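You operate a simulated robot arm through the tools that you are given. There is no shell and no other tool. Be economical: measure what you need, move in short steps, check, and stop when the job is done.

The job below is to be done with a simulated robot arm. You get a single attempt, and the scene is never put back.

## Task
Let the coater cool under 60 C, then take its cartridge out to the stand.
Fine: heater off; latch opened only when cool and shut again; the free cup of the stand; both knobs and the other cartridge stay. Set down upright: butyl cartridge.

Only the result counts: the job must be done as asked and must still hold three seconds after the hand-in. Knocking over, shifting, dropping, spilling or breaking anything else fails it.

## Robot
A 6-joint arm with a two-finger gripper on a trunk, on a base that drives. Base frame: it is fixed to the floor where the robot stands at the start and does not move with it; the origin is under the middle of the robot, x ahead of it, y to its left, z up. Lengths are in m, angles in degrees, forces in N, time in s.
With the tool pointing down near the work surface it reaches from about 0.5 to 0.8 m from the robot's upright axis, wherever it stands. Its first joint turns from -166.0 to 166.0 degrees. Places, roughly: barrel latch [0.8, -0.2, 1]; front cup of the cartridge stand [0.7, 0.1, 0.9]; gap knob [0.8, -0.2, 1]; heat display [0.6, 0, 0.9]; heat knob [0.6, 0.1, 0.9]; heater switch [0.5, 0, 0.9]. Payload 1.66 kg.
Tool frame: the origin (TCP) lies between the finger pads and is the grasp point; the fingertips stand 0.016 m ahead of it; z points along the fingers, y is the line along which they close. Largest opening 0.111 m; the body of the gripper starts 0.104 m behind the TCP.
Orientation is that of the tool frame in the base frame, as a unit quaternion [x, y, z, w]. With the fingers straight down and closing along the base's y, the tool's x points along the base's -x, its y along +y and its z along -z.

## Interface
- The arm moves only by the tool send_rows. Its argument "targets" is a list of rows, each a list of 3 entries, a list of its own where there are three numbers: the gripper command, from -1 (shut) to 1 (fully open), values between in proportion, then the shift along the base's x, y, z in m, then the turn, a rotation vector about the base's x, y, z in degrees. In form: [[gripper, [x, y, z], [rx, ry, rz]], ...]. A call has 1 to 20 rows; each row shifts and turns the commanded pose from where the row before left it. Rows are played at 5 a second. More than 0.05 m and 8.6 degrees between two rows, or a gripper value outside its range, and nothing of the call is played. Where a pose cannot be reached the arm comes as near as it can. A force on the tool above 40 N (or 10 N above the force at the start of the call, whichever is more), or a blocked arm, ends the call early, and 0.2 s more pass. The fingers move at their own pace and stop on an object; they squeeze with about 32 N. The grip force told is the motor's: it shows also when the fingers shut on nothing. Time passes only in rows, and 0.2 s behind the last, so rows that do not move let the fingers close. The reply holds the time, the measured pose of the TCP, the force on the tool along the base axes, the opening and the grip force, in the units named above and with some noise, with the torque about the TCP (base axes, N m) and any sound that the robot's microphone picked up.
- Cameras (640 x 400 px; columns grow to the right, rows downward): "scene" is now at [0.0476, 0.1557, 1.6927]; the picture's right is [-0.43, -0.90, 0.00], its down [-0.60, 0.29, -0.75] and it looks along [0.67, -0.32, -0.66] (base axes); focal length 254 px, centre (320, 200). "wrist" rides on the gripper at [0.07, 0.014, -0.143] in the tool frame; the picture's right is [-0.19, 0.98, 0.00], its down [-0.87, -0.17, -0.47] and it looks along [-0.46, -0.09, 0.88] (tool axes); focal length 230 px, centre (320, 200).
- capture(camera): a new picture of that camera. No time passes.
- raise_lower(by): slides the trunk up (or, below 0, down) by that many m; the arm and the scene camera ride with it, the base frame stays. It gives what a move gives, with no picture.
- steer(legs): drives the robot by 1 to 6 legs, each [ahead, left, turn to the left] in m, m and degrees, along the robot's own axes; the way and the turn of a leg run together, so that a leg with both is an arc; at most 1.5 m and 180 degrees a leg. The arm and the cameras ride along, it lands a little off, and it stops where it bumps. It gives what a move gives.
- head_to(pan, tilt): turns the head with the scene camera to pan (to the left, within 120 degrees either way) and tilt (down, from -29 to 69), counted from straight ahead of the robot. It gives what a move gives.
- locate(camera, pixels): there is no depth. For up to 12 entries [column, row, z] of the newest picture of that camera ("zoom" is the newest enlarged one), the place [x, y] in the base frame at which the ray of that pixel passes the height z, good to about 0.003 m, but the place of the scene camera against the robot may be out by one fixed shift of up to 0.012 m in any direction. No time passes.
- zoom(camera, box): a new picture of the part [left, top, right, bottom] of that camera's present view, enlarged. No time passes.
- job_done(): hands the job in; it is judged then, once.

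Work in short steps. Measure before you move; look again where a grasp or a placing could have gone wrong, and mend it. You have 80 turns and 68 pictures in all, those below and enlarged ones among them. Open the gripper and draw the arm clear of the work before you hand the job in, unless the task says otherwise; then end with one line.

The tools are called after ">>>" as name(argument=value, ...) on one line, values as JSON. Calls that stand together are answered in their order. send_rows: Moves the arm, as the interface text tells. Its arguments: {"type":"object","properties":{"targets":{"type":"array","items":{"type":"array"}}},"required":["targets"]} The other tools are called the same way: raise_lower (by) slides the trunk up or down; steer (legs) drives the base; head_to (pan, tilt) turns the head that bears the scene camera; capture (camera) takes a picture; locate (camera, pixels) gives the place at which the rays of pixels pass given heights; zoom (camera, box) takes an enlarged picture of a part of a camera's view; job_done () hands the job in.

At the start:

```text
clock: 0.0
tcp_pos: [0.5044, -0.1091, 1.3448]
orientation: [0.0, 1.0, -0.001, -0.001]
wrist_force: [-1.0, 0.2, 0.4]
moment: [0.01, 0.01, 0.02]
opening: 0.1112
grip_force: 0.0
trunk travel left (down, up): [-0.275, 0.315]
robot x, y, heading: [-0.0021, -0.0007, 0.2]
head pan, tilt: [-25.7, 41.6]
```

scene: 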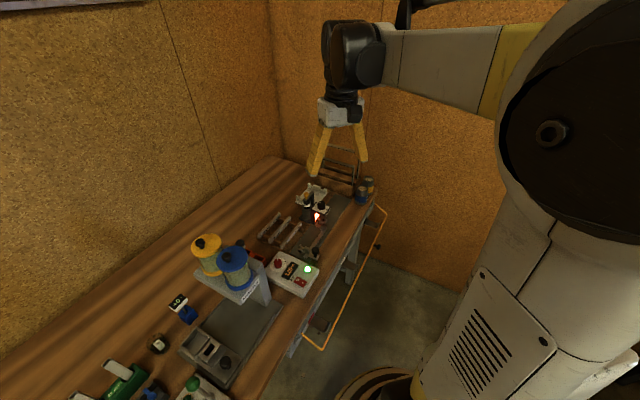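
wrist: 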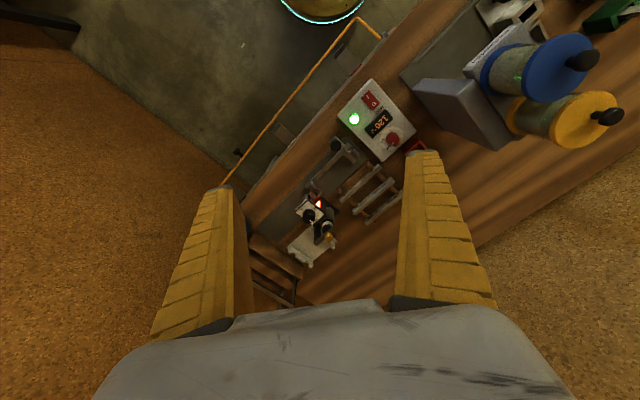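

The first pictures show a bench with a control box (scene about 293,272) and the coater beyond it (about 315,210). I zoom in for details.

>>> zoom(camera="scene", box=[240, 170, 400, 300])

>>> zoom(camera="wrist", box=[240, 70, 440, 290])

```text
3.08 times, centred on (320, 235) of scene
```

zoom: 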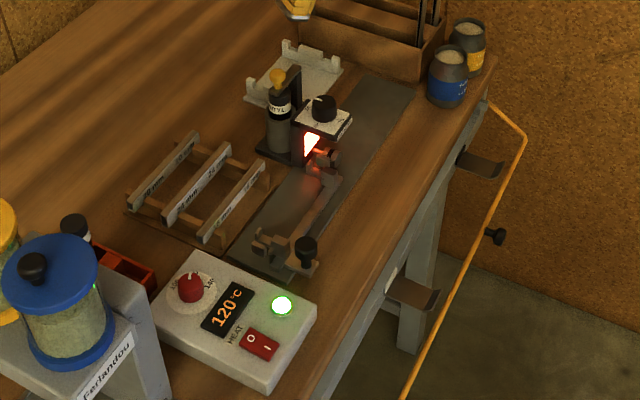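

```text
1.82 times, centred on (340, 180) of wrist
```

zoom: 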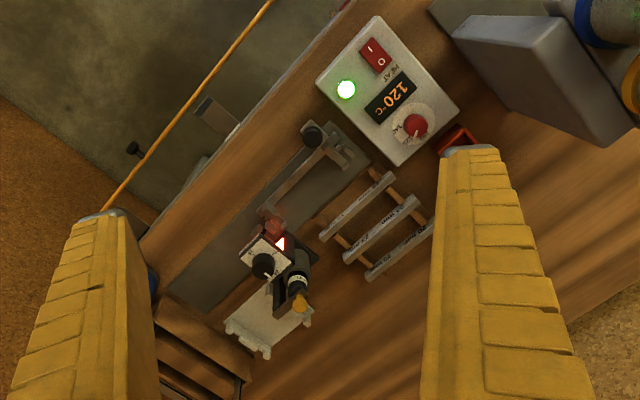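

The box shows 120 °C with a red O/I rocker, and the red stand seems to be behind the box near scene (255,258). I zoom in closer on each part.

>>> zoom(camera="scene", box=[292, 178, 340, 230])

>>> zoom(camera="scene", box=[225, 230, 325, 300])

>>> zoom(camera="wrist", box=[280, 180, 350, 270])

>>> zoom(camera="wrist", box=[320, 60, 480, 180])

```text
7.69 times, centred on (316, 204) of scene
```

zoom: 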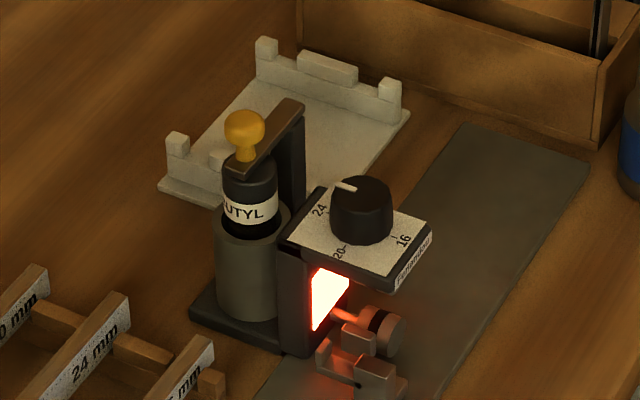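

```text
5.71 times, centred on (275, 265) of scene
```

zoom: 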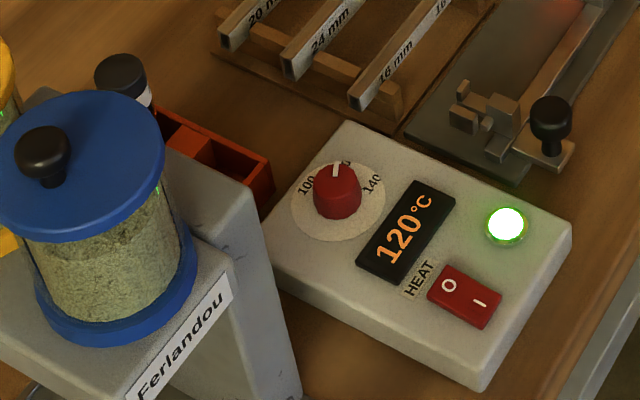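

```text
4.44 times, centred on (315, 225) of wrist
```

zoom: 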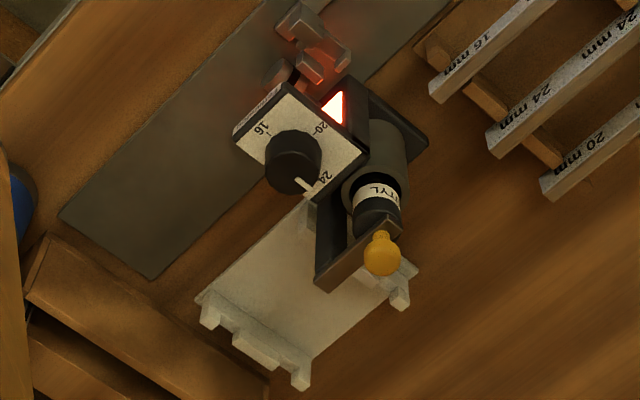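

```text
3.33 times, centred on (400, 120) of wrist
```

zoom: 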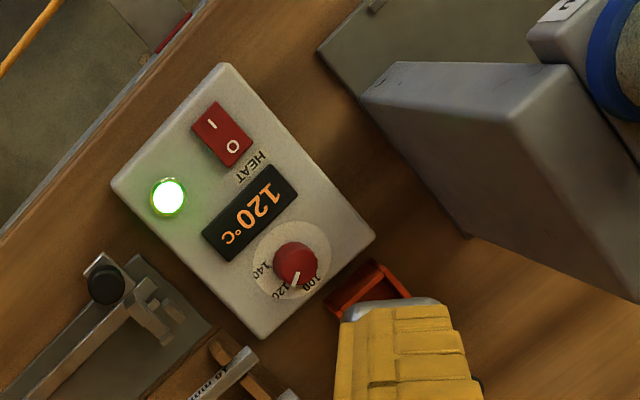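

I locate the rocker's O and I, the box corners, and the stand in the newest enlarged wrist picture, and the same in the wrist/scene views for triangulating heights.

>>> locate(camera="zoom", pixels=[[233, 147, 0.9], [233, 147, 0.95], [212, 125, 0.9], [191, 129, 0.9], [217, 101, 0.9], [252, 147, 0.9], [225, 167, 0.9], [168, 197, 0.9], [372, 237, 0.9], [297, 247, 0.92], [410, 297, 0.9], [335, 300, 0.9]])

>>> locate(camera="scene", pixels=[[297.6, 279.8, 0.9], [297.6, 279.8, 0.95], [302.9, 283, 0.9], [308.2, 269.4, 0.9], [309.6, 195.8, 1.0], [309.6, 195.8, 1.05], [320.5, 203, 1.0], [271, 258, 0.9], [246, 248, 0.9]])

>>> locate(camera="wrist", pixels=[[329, 237, 1.0], [329, 237, 1.05], [309.5, 216, 1.0]])

```text
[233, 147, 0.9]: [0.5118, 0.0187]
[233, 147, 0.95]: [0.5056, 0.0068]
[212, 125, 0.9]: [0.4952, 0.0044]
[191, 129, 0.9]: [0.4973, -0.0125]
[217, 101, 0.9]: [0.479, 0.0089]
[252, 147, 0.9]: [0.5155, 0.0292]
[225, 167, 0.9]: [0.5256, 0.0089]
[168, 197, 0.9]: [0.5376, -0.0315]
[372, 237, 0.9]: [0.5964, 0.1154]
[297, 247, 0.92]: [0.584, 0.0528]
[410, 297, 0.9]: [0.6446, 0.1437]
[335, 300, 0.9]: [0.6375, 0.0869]
```

```text
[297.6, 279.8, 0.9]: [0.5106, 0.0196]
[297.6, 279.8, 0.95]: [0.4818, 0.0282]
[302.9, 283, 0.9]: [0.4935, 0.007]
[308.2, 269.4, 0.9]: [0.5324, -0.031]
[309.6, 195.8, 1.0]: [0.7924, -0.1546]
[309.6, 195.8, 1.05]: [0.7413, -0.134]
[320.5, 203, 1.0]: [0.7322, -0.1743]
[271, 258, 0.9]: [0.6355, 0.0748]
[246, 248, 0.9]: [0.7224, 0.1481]
```

```text
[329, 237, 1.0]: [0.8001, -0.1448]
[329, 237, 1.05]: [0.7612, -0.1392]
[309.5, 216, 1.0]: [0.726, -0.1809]
```

O end of the rocker sits near (0.516, 0.018, 0.90). I close the fingers, yaw -52° so the thin side lies along the rocker, and move above it.

>>> send_rows(targets=[[-1, [0.002, 0.02, -0.03], [0, 0, -7.5]], [-1, [0.002, 0.02, -0.03], [0, 0, -7.5]], [-1, [0.002, 0.02, -0.03], [0, 0, -7.5]], [-1, [0.002, 0.02, -0.03], [0, 0, -7.5]], [-1, [0.002, 0.02, -0.03], [0, 0, -7.5]], [-1, [0.001, 0.027, -0.03], [0, 0, -7.5]], [-1, [0, 0, -0.03], [0, 0, -7]], [-1, [0, 0, 0], [0, 0, 0]]])

>>> capture(camera="wrist")

>>> capture(camera="scene")

```text
clock: 1.8
tcp_pos: [0.5134, 0.0161, 1.1355]
orientation: [0.439, 0.898, 0.0, 0.0]
wrist_force: [-0.5, -0.8, -0.1]
moment: [-0.01, 0.02, 0.01]
opening: 0.0
grip_force: 28.7
trunk travel left (down, up): [-0.275, 0.315]
robot x, y, heading: [-0.0003, 0.0021, -0.2]
head pan, tilt: [-25.7, 41.6]
```

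```text
59 pictures are left
```

wrist: 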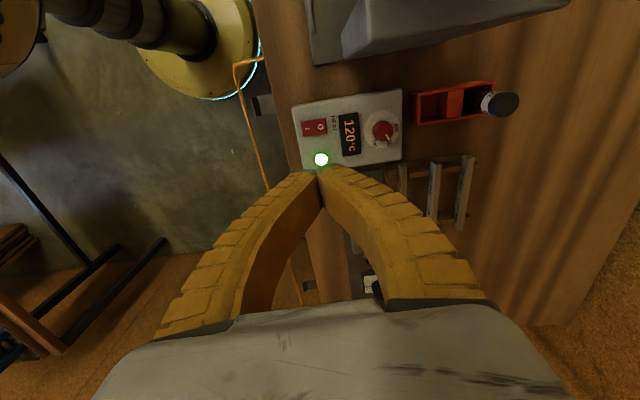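

```text
58 pictures are left
```

scene: 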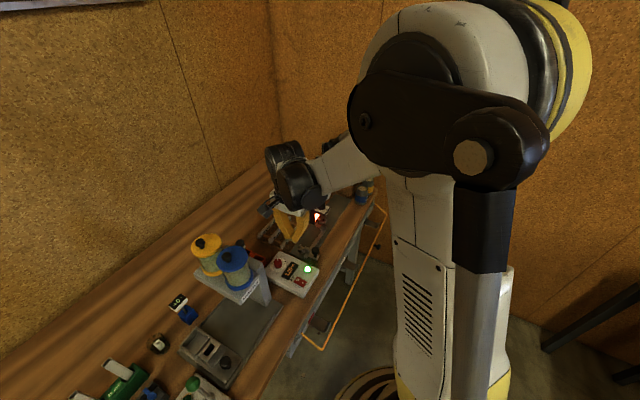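

The red stand is now fully visible (wrist 415-520, 80-125). I zoom on it and on the rocker.

>>> zoom(camera="wrist", box=[280, 60, 540, 180])

```text
2.46 times, centred on (410, 120) of wrist
```

zoom: 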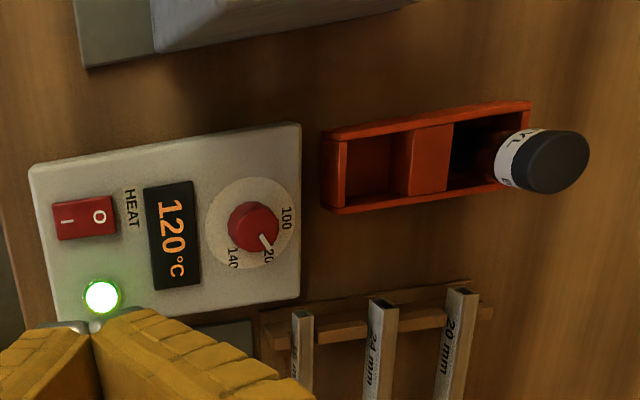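

>>> locate(camera="zoom", pixels=[[98, 216, 0.89], [98, 216, 0.9], [66, 220, 0.89], [116, 212, 0.9], [344, 135, 0.9], [411, 130, 0.9], [346, 207, 0.9], [409, 190, 0.9], [525, 105, 0.9], [375, 165, 0.87], [560, 160, 0.95], [560, 160, 0.93]])

```text
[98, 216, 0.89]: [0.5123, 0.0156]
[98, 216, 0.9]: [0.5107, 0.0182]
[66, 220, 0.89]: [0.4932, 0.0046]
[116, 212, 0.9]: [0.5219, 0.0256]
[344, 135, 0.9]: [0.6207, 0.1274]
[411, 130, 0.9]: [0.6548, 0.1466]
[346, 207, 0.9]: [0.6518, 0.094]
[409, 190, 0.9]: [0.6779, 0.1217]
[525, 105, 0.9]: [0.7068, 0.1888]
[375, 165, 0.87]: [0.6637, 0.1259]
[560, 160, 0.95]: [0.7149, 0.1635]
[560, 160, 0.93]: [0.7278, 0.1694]
```

O mark is at about (0.511, 0.017). I descend above it to TCP z≈0.945.

>>> send_rows(targets=[[-1, [0.002, 0.002, -0.045], [0, 0, 0]], [-1, [0, 0, -0.045], [0, 0, 0]], [-1, [0, 0, -0.045], [0, 0, 0]], [-1, [0, 0, -0.045], [0, 0, 0]], [-1, [0, 0, -0.01], [0, 0, 0]], [-1, [0, 0, 0], [0, 0, 0]]])

>>> capture(camera="wrist")

>>> zoom(camera="scene", box=[255, 220, 345, 300])

```text
clock: 3.2
tcp_pos: [0.5185, 0.0181, 0.9453]
orientation: [0.438, 0.899, 0.001, 0.0]
wrist_force: [0.2, 0.4, 0.2]
moment: [-0.01, 0.0, 0.01]
opening: 0.0001
grip_force: 28.0
trunk travel left (down, up): [-0.275, 0.315]
robot x, y, heading: [-0.0019, -0.0004, 0.4]
head pan, tilt: [-25.7, 41.6]
```

```text
56 pictures are left
```

wrist: 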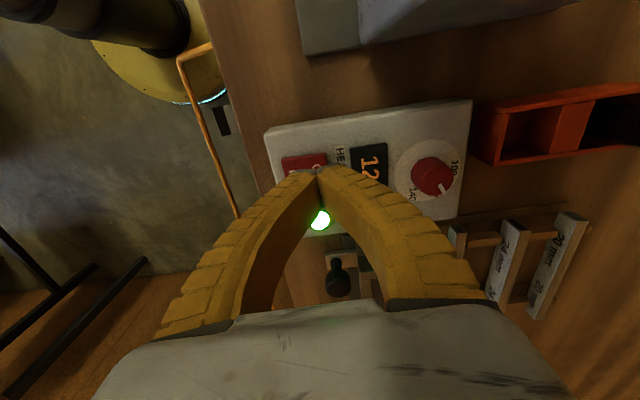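

```text
5.00 times, centred on (300, 260) of scene
```

zoom: 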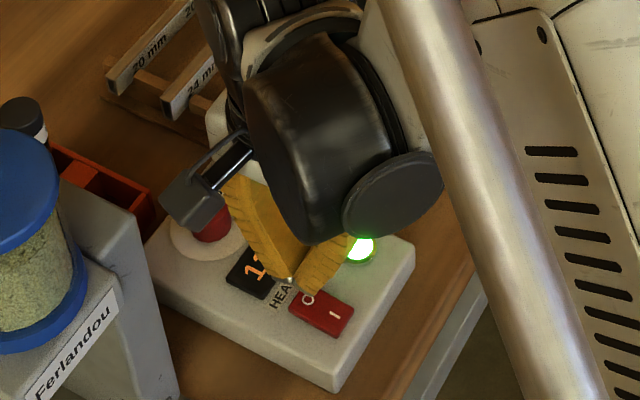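

The tip is just at the O end; I shift 3 mm toward the middle and press down in small steps.

>>> send_rows(targets=[[-1, [-0.004, -0.001, -0.012], [0, 0, 0]], [-1, [0, 0, -0.006], [0, 0, 0]], [-1, [0, 0, -0.004], [0, 0, 0]], [-1, [0, 0, -0.004], [0, 0, 0]], [-1, [0, 0, -0.003], [0, 0, 0]], [-1, [0, 0, -0.003], [0, 0, 0]], [-1, [0, 0, -0.003], [0, 0, 0]], [-1, [0, 0, -0.003], [0, 0, 0]]])

```text
clock: 5.0
tcp_pos: [0.5135, 0.0182, 0.908]
orientation: [0.439, 0.899, 0.0, -0.001]
wrist_force: [-2.2, 0.5, 13.0]
moment: [-0.06, 0.15, -0.01]
opening: 0.0001
grip_force: 28.5
trunk travel left (down, up): [-0.275, 0.315]
robot x, y, heading: [0.0018, -0.0004, -0.0]
head pan, tilt: [-25.7, 41.6]
```

Contact with 13 N; no click reported yet. I press a little further, then lift and look.

>>> send_rows(targets=[[-1, [0, 0, -0.002], [0, 0, 0]], [-1, [0, 0, -0.002], [0, 0, 0]], [-1, [0, 0, 0], [0, 0, 0]]])

>>> zoom(camera="scene", box=[255, 220, 345, 300])

```text
clock: 5.8
tcp_pos: [0.5139, 0.0188, 0.9071]
orientation: [0.439, 0.899, 0.0, -0.001]
wrist_force: [-7.0, -0.1, 17.5]
moment: [-0.06, 0.22, -0.04]
opening: 0.0
grip_force: 28.9
out of reach, approached as far as the arm can: row 2
trunk travel left (down, up): [-0.275, 0.315]
robot x, y, heading: [-0.0024, -0.0007, 0.1]
head pan, tilt: [-25.7, 41.6]
```

```text
5.00 times, centred on (300, 260) of scene
```

zoom: 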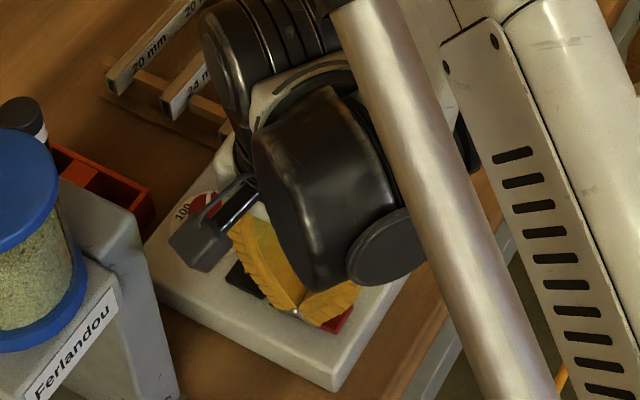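

Near the inner reach limit here; I lift and look at lamp and rocker.

>>> send_rows(targets=[[-1, [0, 0, 0.02], [0, 0, 0]], [-1, [0, 0, 0.04], [0, 0, 0]], [-1, [0.02, 0, 0.045], [0, 0, 0]], [-1, [0.04, -0.02, 0.04], [0, 0, 0]], [-1, [0.0, 0, 0.04], [0, 0, 0]], [-1, [0, 0, 0], [0, 0, 0]]])

>>> zoom(camera="scene", box=[225, 230, 325, 300])

```text
refused: row 4 steps farther than a row can; nothing moved
```

```text
5.71 times, centred on (275, 265) of scene
```

zoom: 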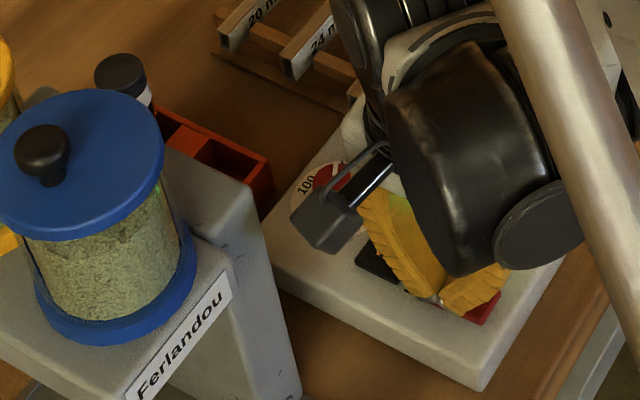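

A row was too long; I lift with shorter rows.

>>> send_rows(targets=[[-1, [0, 0, 0.02], [0, 0, 0]], [-1, [0, 0, 0.04], [0, 0, 0]], [-1, [0, 0, 0.045], [0, 0, 0]], [-1, [0.01, -0.03, 0.03], [0, 0, 0]], [-1, [0.01, -0.03, 0.03], [0, 0, 0]], [-1, [0.01, -0.03, 0.03], [0, 0, 0]], [-1, [0, 0, 0], [0, 0, 0]]])

>>> zoom(camera="scene", box=[225, 230, 325, 300])

```text
clock: 7.4
tcp_pos: [0.5461, -0.0709, 1.1]
orientation: [0.438, 0.899, 0.0, 0.001]
wrist_force: [-0.3, -0.2, 1.1]
moment: [-0.03, -0.02, -0.02]
opening: 0.0001
grip_force: 29.2
trunk travel left (down, up): [-0.275, 0.315]
robot x, y, heading: [0.0004, -0.0035, -0.1]
head pan, tilt: [-25.7, 41.6]
```

```text
5.71 times, centred on (275, 265) of scene
```

zoom: 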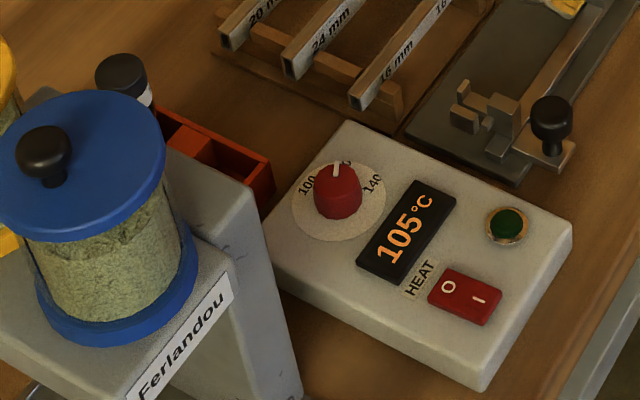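

Lamp is out and the display reads 105 °C, cooling. Meanwhile I look from the wrist and scene at the coater's latch.

>>> send_rows(targets=[[1, [0.02, -0.03, 0.02], [0, 0, 7.5]], [1, [0.02, -0.03, 0.02], [0, 0, 7.5]], [1, [0.02, -0.03, 0.02], [0, 0, 7.5]], [1, [0.02, 0, 0.02], [0, 0, 7.5]], [1, [0.02, 0, 0.02], [0, 0, 7.5]], [1, [0.0, 0, 0.02], [0, 0, 7.5]], [1, [0, 0, 0.02], [0, 0, 7]], [1, [0, 0, 0], [0, 0, 0]]])

>>> capture(camera="wrist")

>>> zoom(camera="scene", box=[280, 170, 360, 230])

```text
clock: 9.2
tcp_pos: [0.6457, -0.1619, 1.243]
orientation: [-0.001, 1.0, 0.0, 0.0]
wrist_force: [-0.2, -0.1, -0.3]
moment: [0.01, 0.01, -0.02]
opening: 0.1111
grip_force: 0.1
trunk travel left (down, up): [-0.275, 0.315]
robot x, y, heading: [-0.0028, 0.0033, -0.1]
head pan, tilt: [-25.7, 41.6]
```

```text
51 pictures are left
```

wrist: 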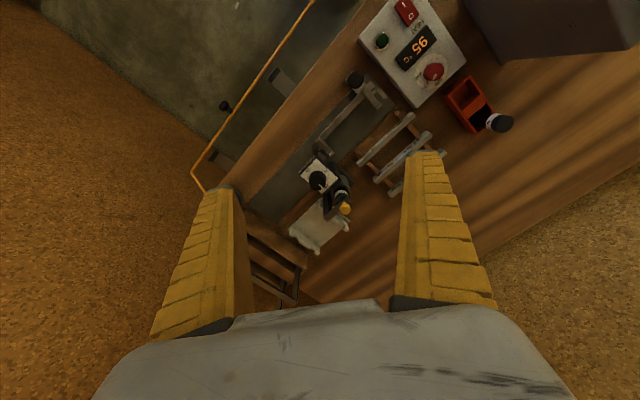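

```text
6.67 times, centred on (320, 200) of scene
```

zoom: 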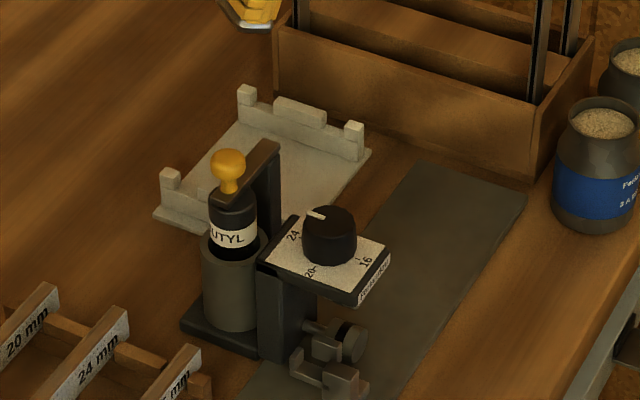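

Display is 95 °C. I zoom the wrist view on the latch and locate its points.

>>> zoom(camera="wrist", box=[280, 140, 370, 260])

```text
3.33 times, centred on (325, 200) of wrist
```

zoom: 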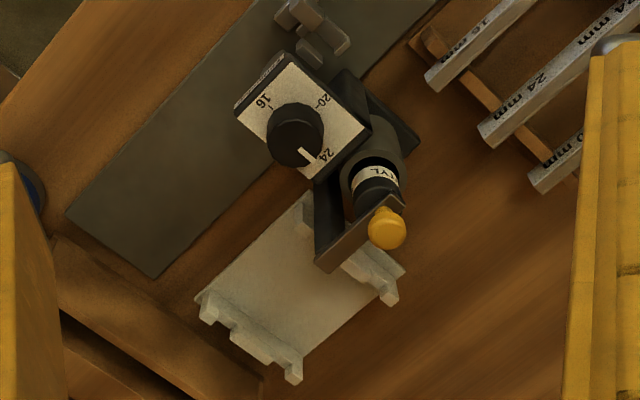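

>>> locate(camera="zoom", pixels=[[387, 222, 1.0], [387, 222, 1.03], [325, 265, 0.98], [400, 205, 0.98], [387, 183, 0.97], [315, 165, 0.95], [405, 145, 0.9], [150, 275, 0.86], [265, 330, 0.86]])

>>> locate(camera="scene", pixels=[[306, 193.5, 1.0], [313, 192, 0.98], [314.5, 208, 0.95]])

```text
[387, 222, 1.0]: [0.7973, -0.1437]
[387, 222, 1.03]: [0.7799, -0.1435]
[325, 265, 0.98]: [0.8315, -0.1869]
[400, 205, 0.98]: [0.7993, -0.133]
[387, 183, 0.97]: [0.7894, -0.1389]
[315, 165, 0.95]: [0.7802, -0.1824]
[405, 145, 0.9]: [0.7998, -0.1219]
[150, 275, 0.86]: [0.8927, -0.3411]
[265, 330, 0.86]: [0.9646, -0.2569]
```

```text
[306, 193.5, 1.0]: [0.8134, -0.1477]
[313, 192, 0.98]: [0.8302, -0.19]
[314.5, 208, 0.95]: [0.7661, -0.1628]
```

Knob of the latch is at about (0.795, -0.144, 1.0), 0.81 m from the robot — at reach's edge. I draw the arm back, then drive parallel to the bench edge to get nearer to both coater and stand.

>>> send_rows(targets=[[1, [-0.03, 0.03, 0.02], [0, 0, 0]], [1, [-0.03, 0.03, 0.02], [0, 0, 0]], [1, [-0.03, 0.03, 0.02], [0, 0, 0]], [1, [-0.03, 0.03, 0.02], [0, 0, 0]], [1, [-0.02, 0.02, 0.0], [0, 0, 0]], [1, [0, 0, 0], [0, 0, 0]]])

>>> steer(legs=[[0.17, -0.18, 0]])

>>> head_to(pan=0, tilt=48)

>>> capture(camera="scene")

>>> capture(camera="wrist")

```text
clock: 10.6
tcp_pos: [0.5063, -0.0215, 1.3212]
orientation: [0.0, 1.0, 0.0, 0.0]
wrist_force: [1.4, -0.5, 0.5]
moment: [-0.03, -0.01, -0.01]
opening: 0.1111
grip_force: 0.1
trunk travel left (down, up): [-0.275, 0.315]
robot x, y, heading: [0.0003, -0.0023, -0.0]
head pan, tilt: [-25.7, 41.6]
```

```text
clock: 12.4
tcp_pos: [0.6767, -0.2055, 1.322]
orientation: [-0.002, 1.0, -0.001, 0.0]
wrist_force: [0.8, 0.2, 0.2]
moment: [0.03, 0.02, -0.03]
opening: 0.111
grip_force: 0.1
trunk travel left (down, up): [-0.275, 0.315]
robot x, y, heading: [0.1703, -0.1823, 0.2]
head pan, tilt: [-25.7, 41.6]
```

```text
clock: 13.3
tcp_pos: [0.6763, -0.2056, 1.3235]
orientation: [-0.002, 1.0, 0.0, 0.0]
wrist_force: [-0.2, 0.2, -0.4]
moment: [-0.01, 0.02, -0.01]
opening: 0.1111
grip_force: 0.0
trunk travel left (down, up): [-0.275, 0.315]
robot x, y, heading: [0.169, -0.1839, 0.2]
head pan, tilt: [0.0, 48.0]
```

```text
48 pictures are left
```

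scene: 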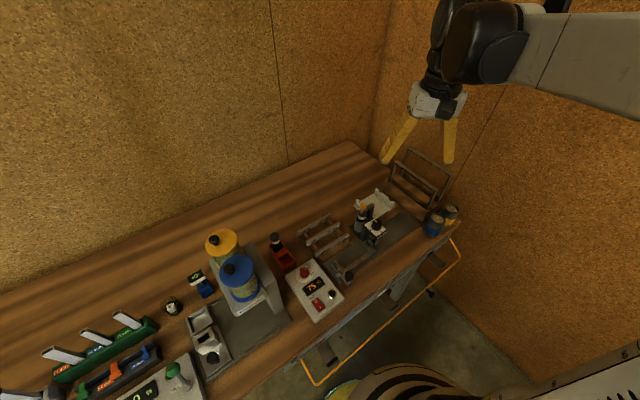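

```text
47 pictures are left
```

wrist: 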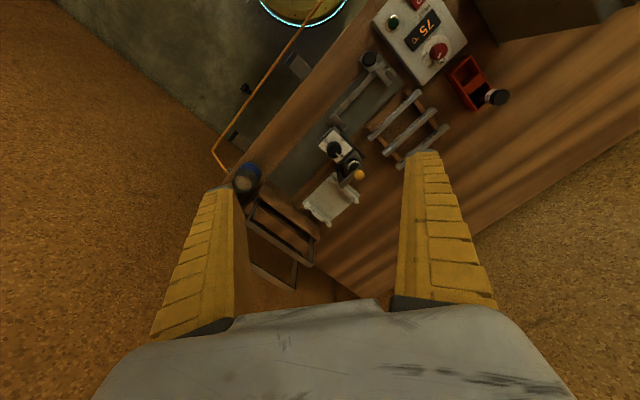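

Now 75 °C. I zoom both views on the coater for triangulation.

>>> zoom(camera="scene", box=[335, 180, 415, 250])

>>> zoom(camera="wrist", box=[300, 110, 390, 230])

>>> locate(camera="zoom", pixels=[[445, 217, 1.0], [445, 217, 1.03]])

```text
5.71 times, centred on (375, 215) of scene
```

zoom: 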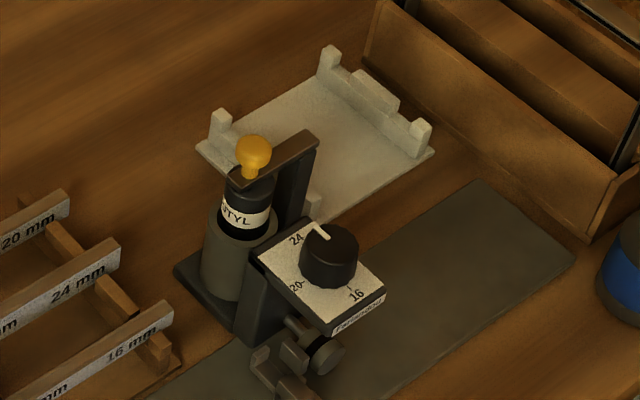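

```text
3.33 times, centred on (345, 170) of wrist
```

zoom: 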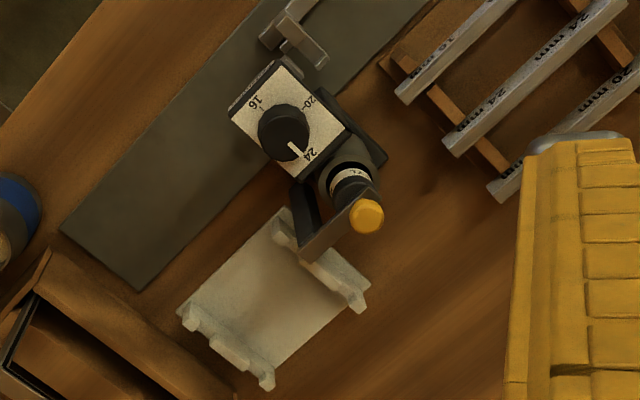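

```text
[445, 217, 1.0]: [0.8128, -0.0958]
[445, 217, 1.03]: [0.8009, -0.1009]
```

>>> locate(camera="zoom", pixels=[[367, 216, 1.0], [367, 216, 1.03], [308, 254, 0.99], [355, 185, 0.97], [352, 175, 0.95], [385, 155, 0.87], [335, 90, 0.87]])

>>> locate(camera="scene", pixels=[[363.4, 206.6, 1.0], [363.4, 206.6, 1.03], [373, 203.8, 0.99], [361.8, 218, 0.95]])

```text
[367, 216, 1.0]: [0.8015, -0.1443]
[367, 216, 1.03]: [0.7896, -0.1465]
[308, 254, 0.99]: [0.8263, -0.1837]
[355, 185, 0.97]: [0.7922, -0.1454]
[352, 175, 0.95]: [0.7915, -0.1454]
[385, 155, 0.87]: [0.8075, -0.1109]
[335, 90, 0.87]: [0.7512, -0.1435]
```

```text
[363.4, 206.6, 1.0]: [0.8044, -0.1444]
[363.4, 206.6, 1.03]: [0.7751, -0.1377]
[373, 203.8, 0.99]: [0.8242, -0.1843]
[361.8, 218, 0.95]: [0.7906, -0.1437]
```

Knob at (0.800, -0.1445, 1.003), post end at (0.826, -0.184). I yaw so the fingers close across the bar, half open, and hover above the knob at z≈1.09 while it cools.

>>> send_rows(targets=[[0, [0.016, 0.008, -0.03], [0, 0, -7.2]], [0, [0.016, 0.008, -0.03], [0, 0, -7.2]], [0, [0.016, 0.008, -0.03], [0, 0, -7.2]], [0, [0.016, 0.008, -0.03], [0, 0, -7.2]], [0, [0.016, 0.008, -0.03], [0, 0, -7.2]], [0, [0.016, 0.008, -0.03], [0, 0, -7.2]], [0, [0.016, 0.008, -0.03], [0, 0, -7.2]], [0, [0.012, 0.005, -0.02], [0, 0, -6.6]], [0, [0, 0, 0], [0, 0, 0]]])

>>> capture(camera="wrist")

>>> capture(camera="scene")

```text
clock: 15.3
tcp_pos: [0.7982, -0.1437, 1.0917]
orientation: [0.476, 0.879, 0.0, 0.0]
wrist_force: [0.2, -0.1, -0.2]
moment: [0.01, -0.01, 0.0]
opening: 0.0575
grip_force: 1.3
trunk travel left (down, up): [-0.275, 0.315]
robot x, y, heading: [0.1697, -0.1868, 0.1]
head pan, tilt: [0.0, 48.0]
```

```text
44 pictures are left
```

wrist: 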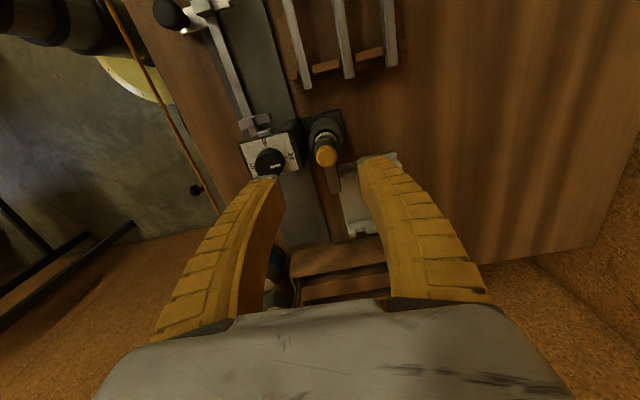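

```text
43 pictures are left
```

scene: 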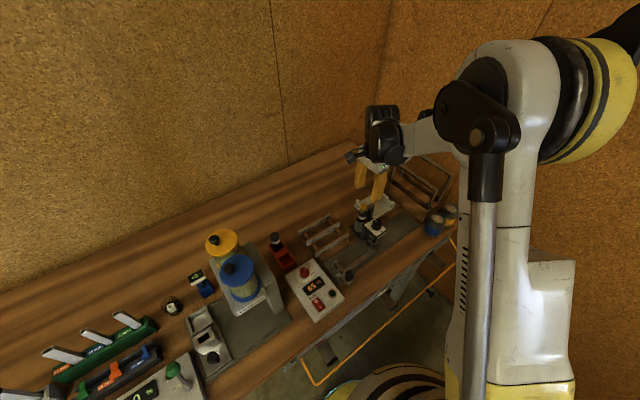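

It's around 65 °C. I zoom on the latch and refine the knob position, letting time pass meanwhile.

>>> zoom(camera="wrist", box=[240, 100, 400, 230])

>>> locate(camera="wrist", pixels=[[326, 155, 1.0], [326, 155, 1.015], [333, 188, 0.985], [270, 160, 0.97], [325, 128, 0.97]])

>>> send_rows(targets=[[0, [0, 0, 0], [0, 0, 0]], [0, [0, 0, 0], [0, 0, 0]], [0, [0, 0, 0], [0, 0, 0]], [0, [0, 0, 0], [0, 0, 0]], [0, [0, 0, 0], [0, 0, 0]], [0, [0, 0, 0], [0, 0, 0]], [0, [0, 0, 0], [0, 0, 0]], [0, [0, 0, 0], [0, 0, 0]], [0, [0, 0, 0], [0, 0, 0]], [0, [0, 0, 0], [0, 0, 0]], [0, [0, 0, 0], [0, 0, 0]], [0, [0, 0, 0], [0, 0, 0]], [0, [0, 0, 0], [0, 0, 0]], [0, [0, 0, 0], [0, 0, 0]], [0, [0, 0, 0], [0, 0, 0]], [0, [0, 0, 0], [0, 0, 0]], [0, [0, 0, 0], [0, 0, 0]], [0, [0, 0, 0], [0, 0, 0]], [0, [0, 0, 0], [0, 0, 0]], [0, [0, 0, 0], [0, 0, 0]]])

>>> zoom(camera="scene", box=[280, 200, 420, 320])

```text
3.08 times, centred on (320, 165) of wrist
```

zoom: 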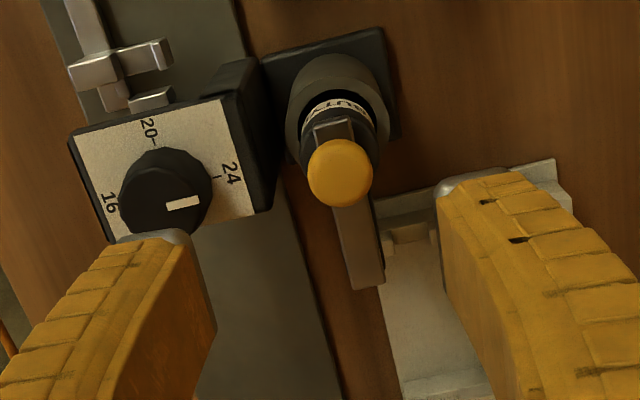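

```text
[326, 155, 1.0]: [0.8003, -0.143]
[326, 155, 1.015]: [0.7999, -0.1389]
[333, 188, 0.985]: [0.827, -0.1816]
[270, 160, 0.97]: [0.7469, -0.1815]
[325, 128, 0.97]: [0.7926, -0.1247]
```

```text
clock: 19.5
tcp_pos: [0.7987, -0.1442, 1.0915]
orientation: [0.476, 0.88, -0.001, 0.0]
wrist_force: [-0.8, 0.9, 0.5]
moment: [0.02, 0.04, 0.02]
opening: 0.0575
grip_force: 1.6
trunk travel left (down, up): [-0.275, 0.315]
robot x, y, heading: [0.1664, -0.1824, 0.0]
head pan, tilt: [0.0, 48.0]
```

```text
3.33 times, centred on (350, 260) of scene
```

zoom: 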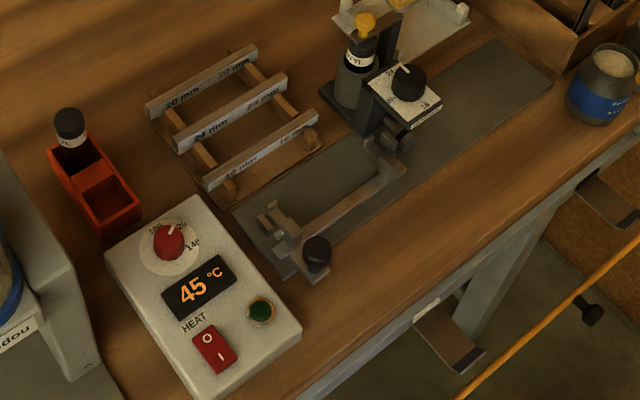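

45 °C, safely cool. Narrow the fingers and descend around the knob, then close.

>>> send_rows(targets=[[-0.3, [0.0015, 0.0007, 0], [0, 0, 0]], [-0.3, [0, 0, -0.04], [0, 0, 0]], [-0.3, [0, 0, -0.03], [0, 0, 0]], [-0.3, [0, 0, -0.015], [0, 0, 0]], [-0.3, [0, 0, 0], [0, 0, 0]]])

>>> zoom(camera="wrist", box=[240, 100, 400, 230])

>>> zoom(camera="scene", box=[335, 170, 415, 240])

```text
clock: 20.7
tcp_pos: [0.8006, -0.1429, 1.0073]
orientation: [0.475, 0.88, 0.0, 0.0]
wrist_force: [0.1, 0.0, 1.0]
moment: [0.0, 0.0, 0.01]
opening: 0.0412
grip_force: 1.8
trunk travel left (down, up): [-0.275, 0.315]
robot x, y, heading: [0.172, -0.1857, 0.2]
head pan, tilt: [0.0, 48.0]
```

```text
3.08 times, centred on (320, 165) of wrist
```

zoom: 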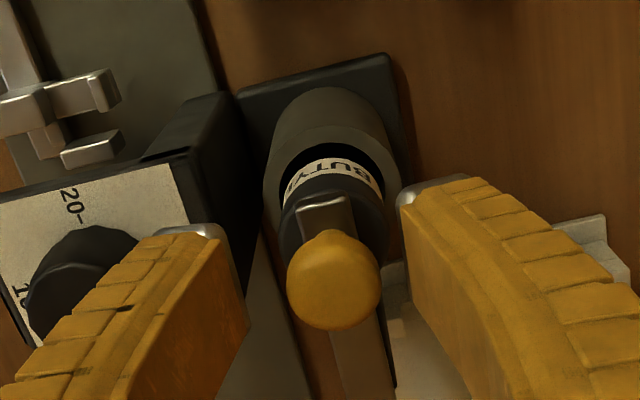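

```text
5.71 times, centred on (375, 205) of scene
```

zoom: 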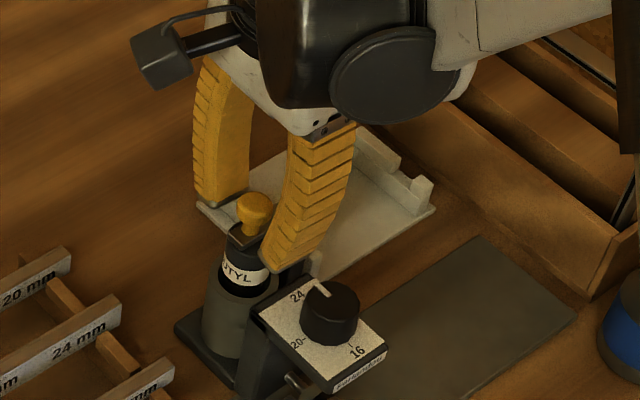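

The knob is between the fingers; I close and then test with a 4 mm lift.

>>> send_rows(targets=[[-1, [0, 0, 0], [0, 0, 0]], [-1, [0, 0, 0], [0, 0, 0]], [-1, [0, 0, 0], [0, 0, 0]]])

>>> send_rows(targets=[[-1, [0, 0, 0.002], [0, 0, 0]], [-1, [0, 0, 0.002], [0, 0, 0]], [-1, [0, 0, 0], [0, 0, 0]]])

```text
clock: 21.5
tcp_pos: [0.804, -0.144, 1.0047]
orientation: [0.476, 0.88, 0.0, 0.0]
wrist_force: [20.3, 8.3, 6.0]
moment: [-0.18, -0.22, 0.09]
opening: 0.0181
grip_force: 33.7
trunk travel left (down, up): [-0.275, 0.315]
robot x, y, heading: [0.1707, -0.186, 0.2]
head pan, tilt: [0.0, 48.0]
```

```text
clock: 22.3
tcp_pos: [0.8046, -0.1435, 1.0098]
orientation: [0.476, 0.879, -0.001, -0.001]
wrist_force: [23.5, 3.4, -7.8]
moment: [-0.28, -0.28, 0.02]
opening: 0.0119
grip_force: 33.3
trunk travel left (down, up): [-0.275, 0.315]
robot x, y, heading: [0.1688, -0.185, -0.1]
head pan, tilt: [0.0, 48.0]
```

Opening fell from 18 to 12 mm with side force; I look before continuing.

>>> zoom(camera="wrist", box=[240, 100, 400, 230])

>>> zoom(camera="scene", box=[345, 180, 395, 230])

```text
3.08 times, centred on (320, 165) of wrist
```

zoom: 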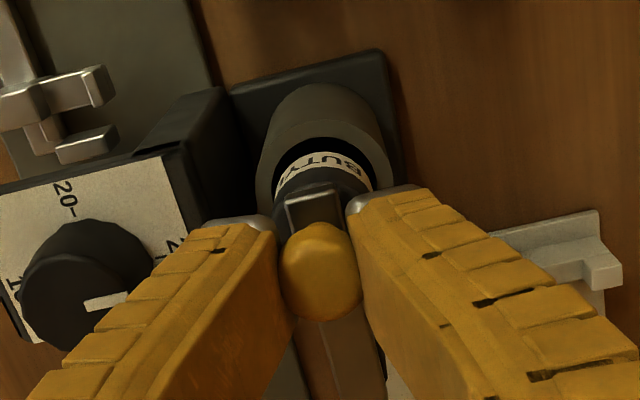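

```text
8.00 times, centred on (370, 205) of scene
```

zoom: 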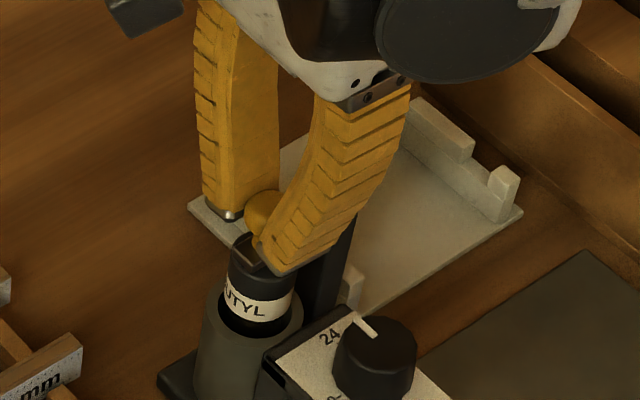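

The fingers are slipping up the ball and off-centre by ~4 mm. I open, recentre toward +p (0.0035, 0.002), go lower and close again.

>>> send_rows(targets=[[-0.3, [0, 0, 0], [0, 0, 0]], [-0.3, [0.0035, 0.002, 0], [0, 0, 0]], [-0.3, [0, 0, -0.006], [0, 0, 0]], [-0.3, [0, 0, -0.006], [0, 0, 0]], [-0.3, [0, 0, 0], [0, 0, 0]]])

>>> zoom(camera="wrist", box=[240, 100, 400, 230])

>>> zoom(camera="scene", box=[345, 180, 395, 230])

```text
clock: 23.5
tcp_pos: [0.8046, -0.1421, 0.9993]
orientation: [0.476, 0.88, 0.0, 0.0]
wrist_force: [-0.8, 0.0, 0.2]
moment: [0.0, 0.01, 0.03]
opening: 0.0412
grip_force: 1.7
trunk travel left (down, up): [-0.275, 0.315]
robot x, y, heading: [0.1658, -0.1837, 0.1]
head pan, tilt: [0.0, 48.0]
```

```text
3.08 times, centred on (320, 165) of wrist
```

zoom: 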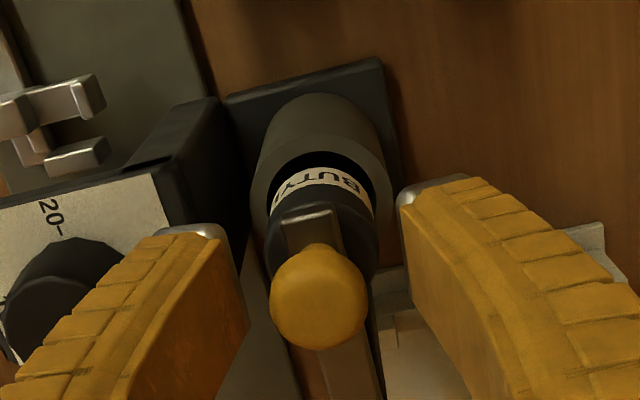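

```text
8.00 times, centred on (370, 205) of scene
```

zoom: 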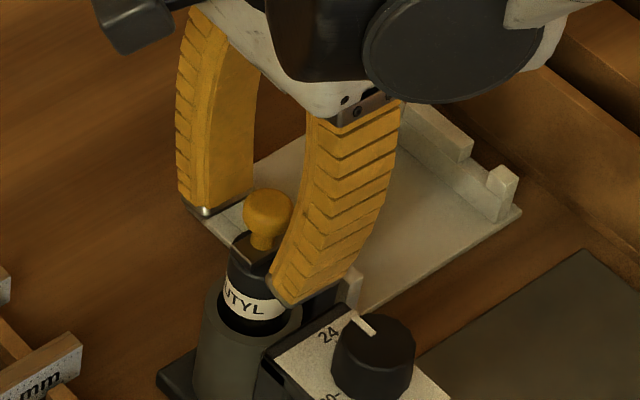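

Knob is centred between tips (318 vs ~315). I close.

>>> send_rows(targets=[[-1, [0, 0, 0], [0, 0, 0]], [-1, [0, 0, 0], [0, 0, 0]], [-1, [0, 0, 0], [0, 0, 0]]])

>>> send_rows(targets=[[-1, [0, 0, 0.002], [0, 0, 0]], [-1, [0, 0, 0.002], [0, 0, 0]], [-1, [0, 0, 0], [0, 0, 0]]])

>>> zoom(camera="scene", box=[345, 180, 395, 230])

```text
clock: 24.3
tcp_pos: [0.8056, -0.1424, 0.9981]
orientation: [0.476, 0.88, -0.002, 0.0]
wrist_force: [-2.2, -3.0, -21.0]
moment: [0.25, 0.02, -0.15]
opening: 0.0137
grip_force: 33.5
trunk travel left (down, up): [-0.275, 0.315]
robot x, y, heading: [0.1658, -0.1834, 0.4]
head pan, tilt: [0.0, 48.0]
```

```text
clock: 24.8
tcp_pos: [0.8063, -0.1427, 0.9997]
orientation: [0.476, 0.88, 0.0, 0.0]
wrist_force: [1.7, -0.8, -29.4]
moment: [-0.11, -0.14, -0.01]
opening: 0.0131
grip_force: 33.8
trunk travel left (down, up): [-0.275, 0.315]
robot x, y, heading: [0.1698, -0.1838, 0.1]
head pan, tilt: [0.0, 48.0]
stopped in row 2: the force on the tool passed its limit at 44 N (the readings are from after the stop); the commanded pose is now the measured one
```

```text
8.00 times, centred on (370, 205) of scene
```

zoom: 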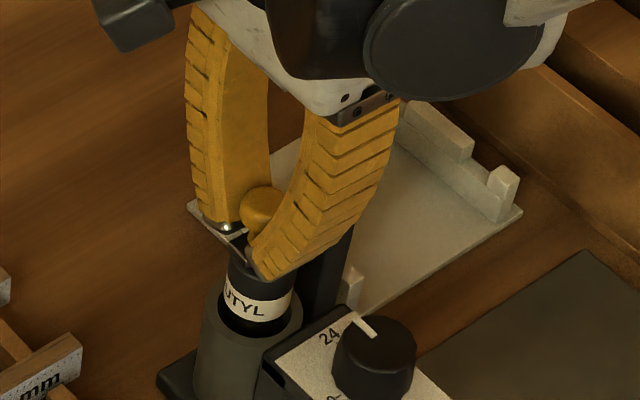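

Lifting is rigid, so it isn't a lift hinge; it must swing sideways about the post. I relax and test 4 mm along +p.

>>> send_rows(targets=[[-1, [0, 0, -0.002], [0, 0, 0]], [-1, [0.0017, 0.0011, 0], [0, 0, -2.5]], [-1, [0.0017, 0.0011, 0], [0, 0, -2.5]], [-1, [0, 0, 0], [0, 0, 0]]])

```text
clock: 25.8
tcp_pos: [0.809, -0.1415, 0.9978]
orientation: [0.514, 0.858, -0.001, 0.0]
wrist_force: [10.9, -8.9, -6.1]
moment: [0.24, 0.21, 0.19]
opening: 0.0131
grip_force: 34.2
trunk travel left (down, up): [-0.275, 0.315]
robot x, y, heading: [0.1723, -0.1815, 0.0]
head pan, tilt: [0.0, 48.0]
```

It moves in +p with a radial pull toward the pivot. I follow the arc about the post in small steps with corrections.

>>> send_rows(targets=[[-1, [0.0035, 0.0003, 0], [0, 0, -4]], [-1, [0.0035, 0.0003, 0], [0, 0, -5]], [-1, [0, 0, 0], [0, 0, 0]]])

>>> zoom(camera="wrist", box=[240, 100, 400, 230])

```text
clock: 26.6
tcp_pos: [0.8148, -0.1383, 0.9982]
orientation: [0.58, 0.815, 0.0, 0.0]
wrist_force: [1.7, 2.5, -9.6]
moment: [0.27, 0.2, 0.12]
opening: 0.0128
grip_force: 33.7
trunk travel left (down, up): [-0.275, 0.315]
robot x, y, heading: [0.1703, -0.1842, 0.2]
head pan, tilt: [0.0, 48.0]
```

```text
3.08 times, centred on (320, 165) of wrist
```

zoom: 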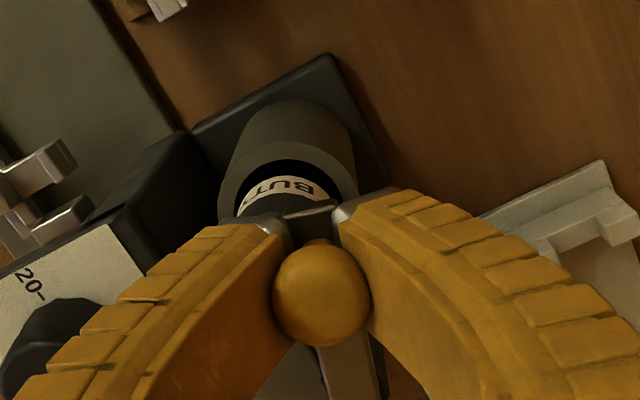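

The latch swings clockwise about roughly (0.829, -0.179). I follow that arc a further 28°.

>>> send_rows(targets=[[-1, [0.0051, 0.0014, 0], [0, 0, -7]], [-1, [0.0052, 0.0008, 0], [0, 0, -7]], [-1, [0.0052, 0.0001, 0], [0, 0, -7]], [-1, [0.0052, -0.0005, 0], [0, 0, -7]], [-1, [0, 0, 0], [0, 0, 0]]])

```text
clock: 27.8
tcp_pos: [0.8375, -0.1358, 0.9973]
orientation: [0.76, 0.65, -0.001, 0.0]
wrist_force: [4.5, 13.5, -13.8]
moment: [0.24, 0.02, 0.15]
opening: 0.0128
grip_force: 33.8
trunk travel left (down, up): [-0.275, 0.315]
robot x, y, heading: [0.1674, -0.1787, 0.4]
head pan, tilt: [0.0, 48.0]
```

Outward pull suggests radius ~0.048; I correct +2 mm and continue with that radius.

>>> send_rows(targets=[[-1, [0, 0.002, 0.001], [0, 0, 0]], [-1, [0.0057, -0.0013, 0], [0, 0, -7]], [-1, [0.0055, -0.0019, 0], [0, 0, -7]], [-1, [0.0053, -0.0026, 0], [0, 0, -7]], [-1, [0, 0, 0], [0, 0, 0]]])

>>> zoom(camera="wrist", box=[200, 80, 440, 230])

```text
clock: 29.0
tcp_pos: [0.8545, -0.1414, 0.9989]
orientation: [0.866, 0.501, -0.002, -0.001]
wrist_force: [-9.4, 6.2, -37.1]
moment: [-0.15, 0.17, -0.52]
opening: 0.0128
grip_force: 33.9
trunk travel left (down, up): [-0.275, 0.315]
robot x, y, heading: [0.1659, -0.1828, 0.4]
head pan, tilt: [0.0, 48.0]
```

```text
2.67 times, centred on (320, 155) of wrist
```

zoom: 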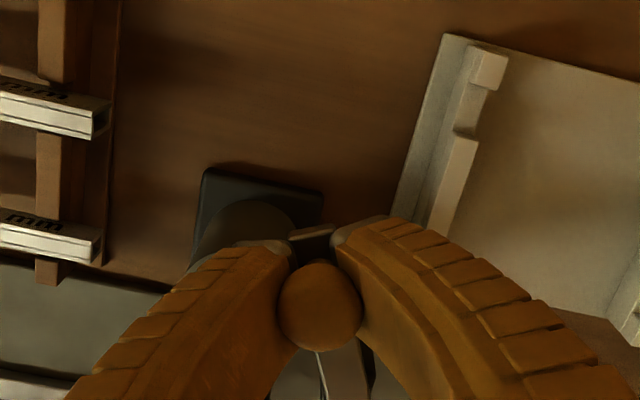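

Vertical pull is high (−37 N), so I lower 2 mm and continue the arc.

>>> send_rows(targets=[[-1, [-0.0005, 0.0005, -0.002], [0, 0, 0]], [-1, [0.0049, -0.0032, 0], [0, 0, -7]], [-1, [0.0045, -0.0038, 0], [0, 0, -7]], [-1, [0.004, -0.0043, 0], [0, 0, -7]], [-1, [0, 0, 0], [0, 0, 0]]])

```text
clock: 30.2
tcp_pos: [0.8661, -0.1511, 0.9973]
orientation: [0.942, 0.334, -0.001, 0.0]
wrist_force: [4.5, 2.2, -4.0]
moment: [-0.01, -0.02, 0.05]
opening: 0.0129
grip_force: 34.2
trunk travel left (down, up): [-0.275, 0.315]
robot x, y, heading: [0.1697, -0.1892, -0.2]
head pan, tilt: [0.0, 48.0]
```

84° open with low forces; two more steps.

>>> send_rows(targets=[[-1, [0.0034, -0.0048, 0], [0, 0, -7]], [-1, [0.0028, -0.0051, 0], [0, 0, -7]], [-1, [0, 0, 0], [0, 0, 0]]])

```text
clock: 30.9
tcp_pos: [0.8687, -0.1546, 0.9954]
orientation: [0.974, 0.228, -0.004, -0.004]
wrist_force: [-9.8, 9.2, -15.7]
moment: [-0.04, 0.05, 0.03]
opening: 0.0123
grip_force: 34.6
trunk travel left (down, up): [-0.275, 0.315]
robot x, y, heading: [0.1662, -0.1842, 0.3]
head pan, tilt: [0.0, 48.0]
stopped in row 3: the force on the tool passed its limit at 43 N (the readings are from after the stop); the commanded pose is now the measured one
```

End stop reached at about 90°. I open and rise, then look.

>>> send_rows(targets=[[-0.3, [0, 0, 0], [0, 0, 0]], [-0.3, [0, 0, 0], [0, 0, 0]], [-0.3, [0, 0, 0.03], [0, 0, 0]], [-0.3, [0, 0, 0.04], [0, 0, 7]], [-0.3, [0, 0, 0.04], [0, 0, 8]], [-0.3, [-0.02, 0, 0.04], [0, 0, 8]], [-0.3, [-0.02, 0, 0.04], [0, 0, 8]], [-0.3, [-0.02, 0, 0], [0, 0, 8]], [-0.3, [0, 0, 0], [0, 0, 0]]])

>>> capture(camera="wrist")

>>> zoom(camera="scene", box=[335, 180, 415, 240])

```text
clock: 32.9
tcp_pos: [0.8082, -0.1551, 1.1855]
orientation: [0.842, 0.539, -0.003, -0.002]
wrist_force: [0.0, 0.7, -0.2]
moment: [-0.04, 0.03, 0.0]
opening: 0.0413
grip_force: 2.2
trunk travel left (down, up): [-0.275, 0.315]
robot x, y, heading: [0.1664, -0.1852, 0.4]
head pan, tilt: [0.0, 48.0]
```

```text
31 pictures are left
```

wrist: 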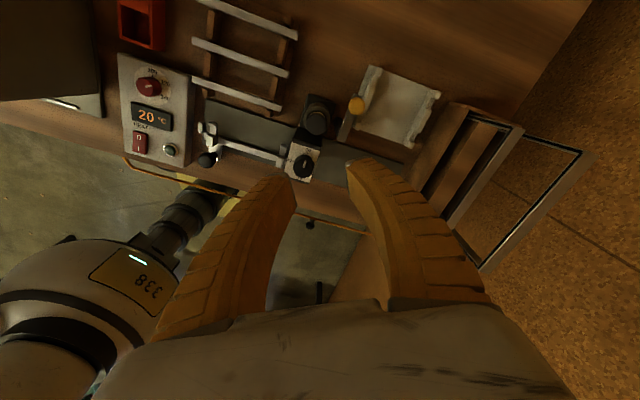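

```text
6.67 times, centred on (375, 210) of scene
```

zoom: 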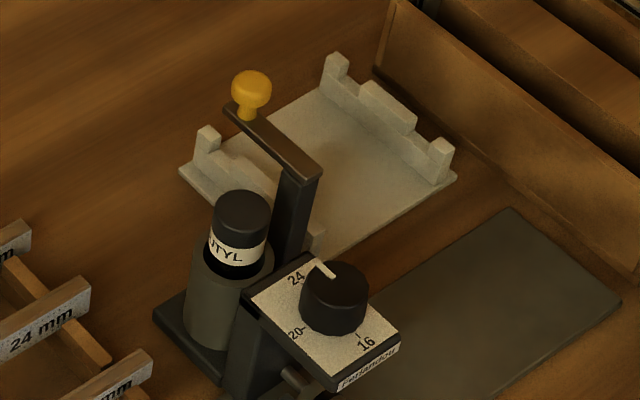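

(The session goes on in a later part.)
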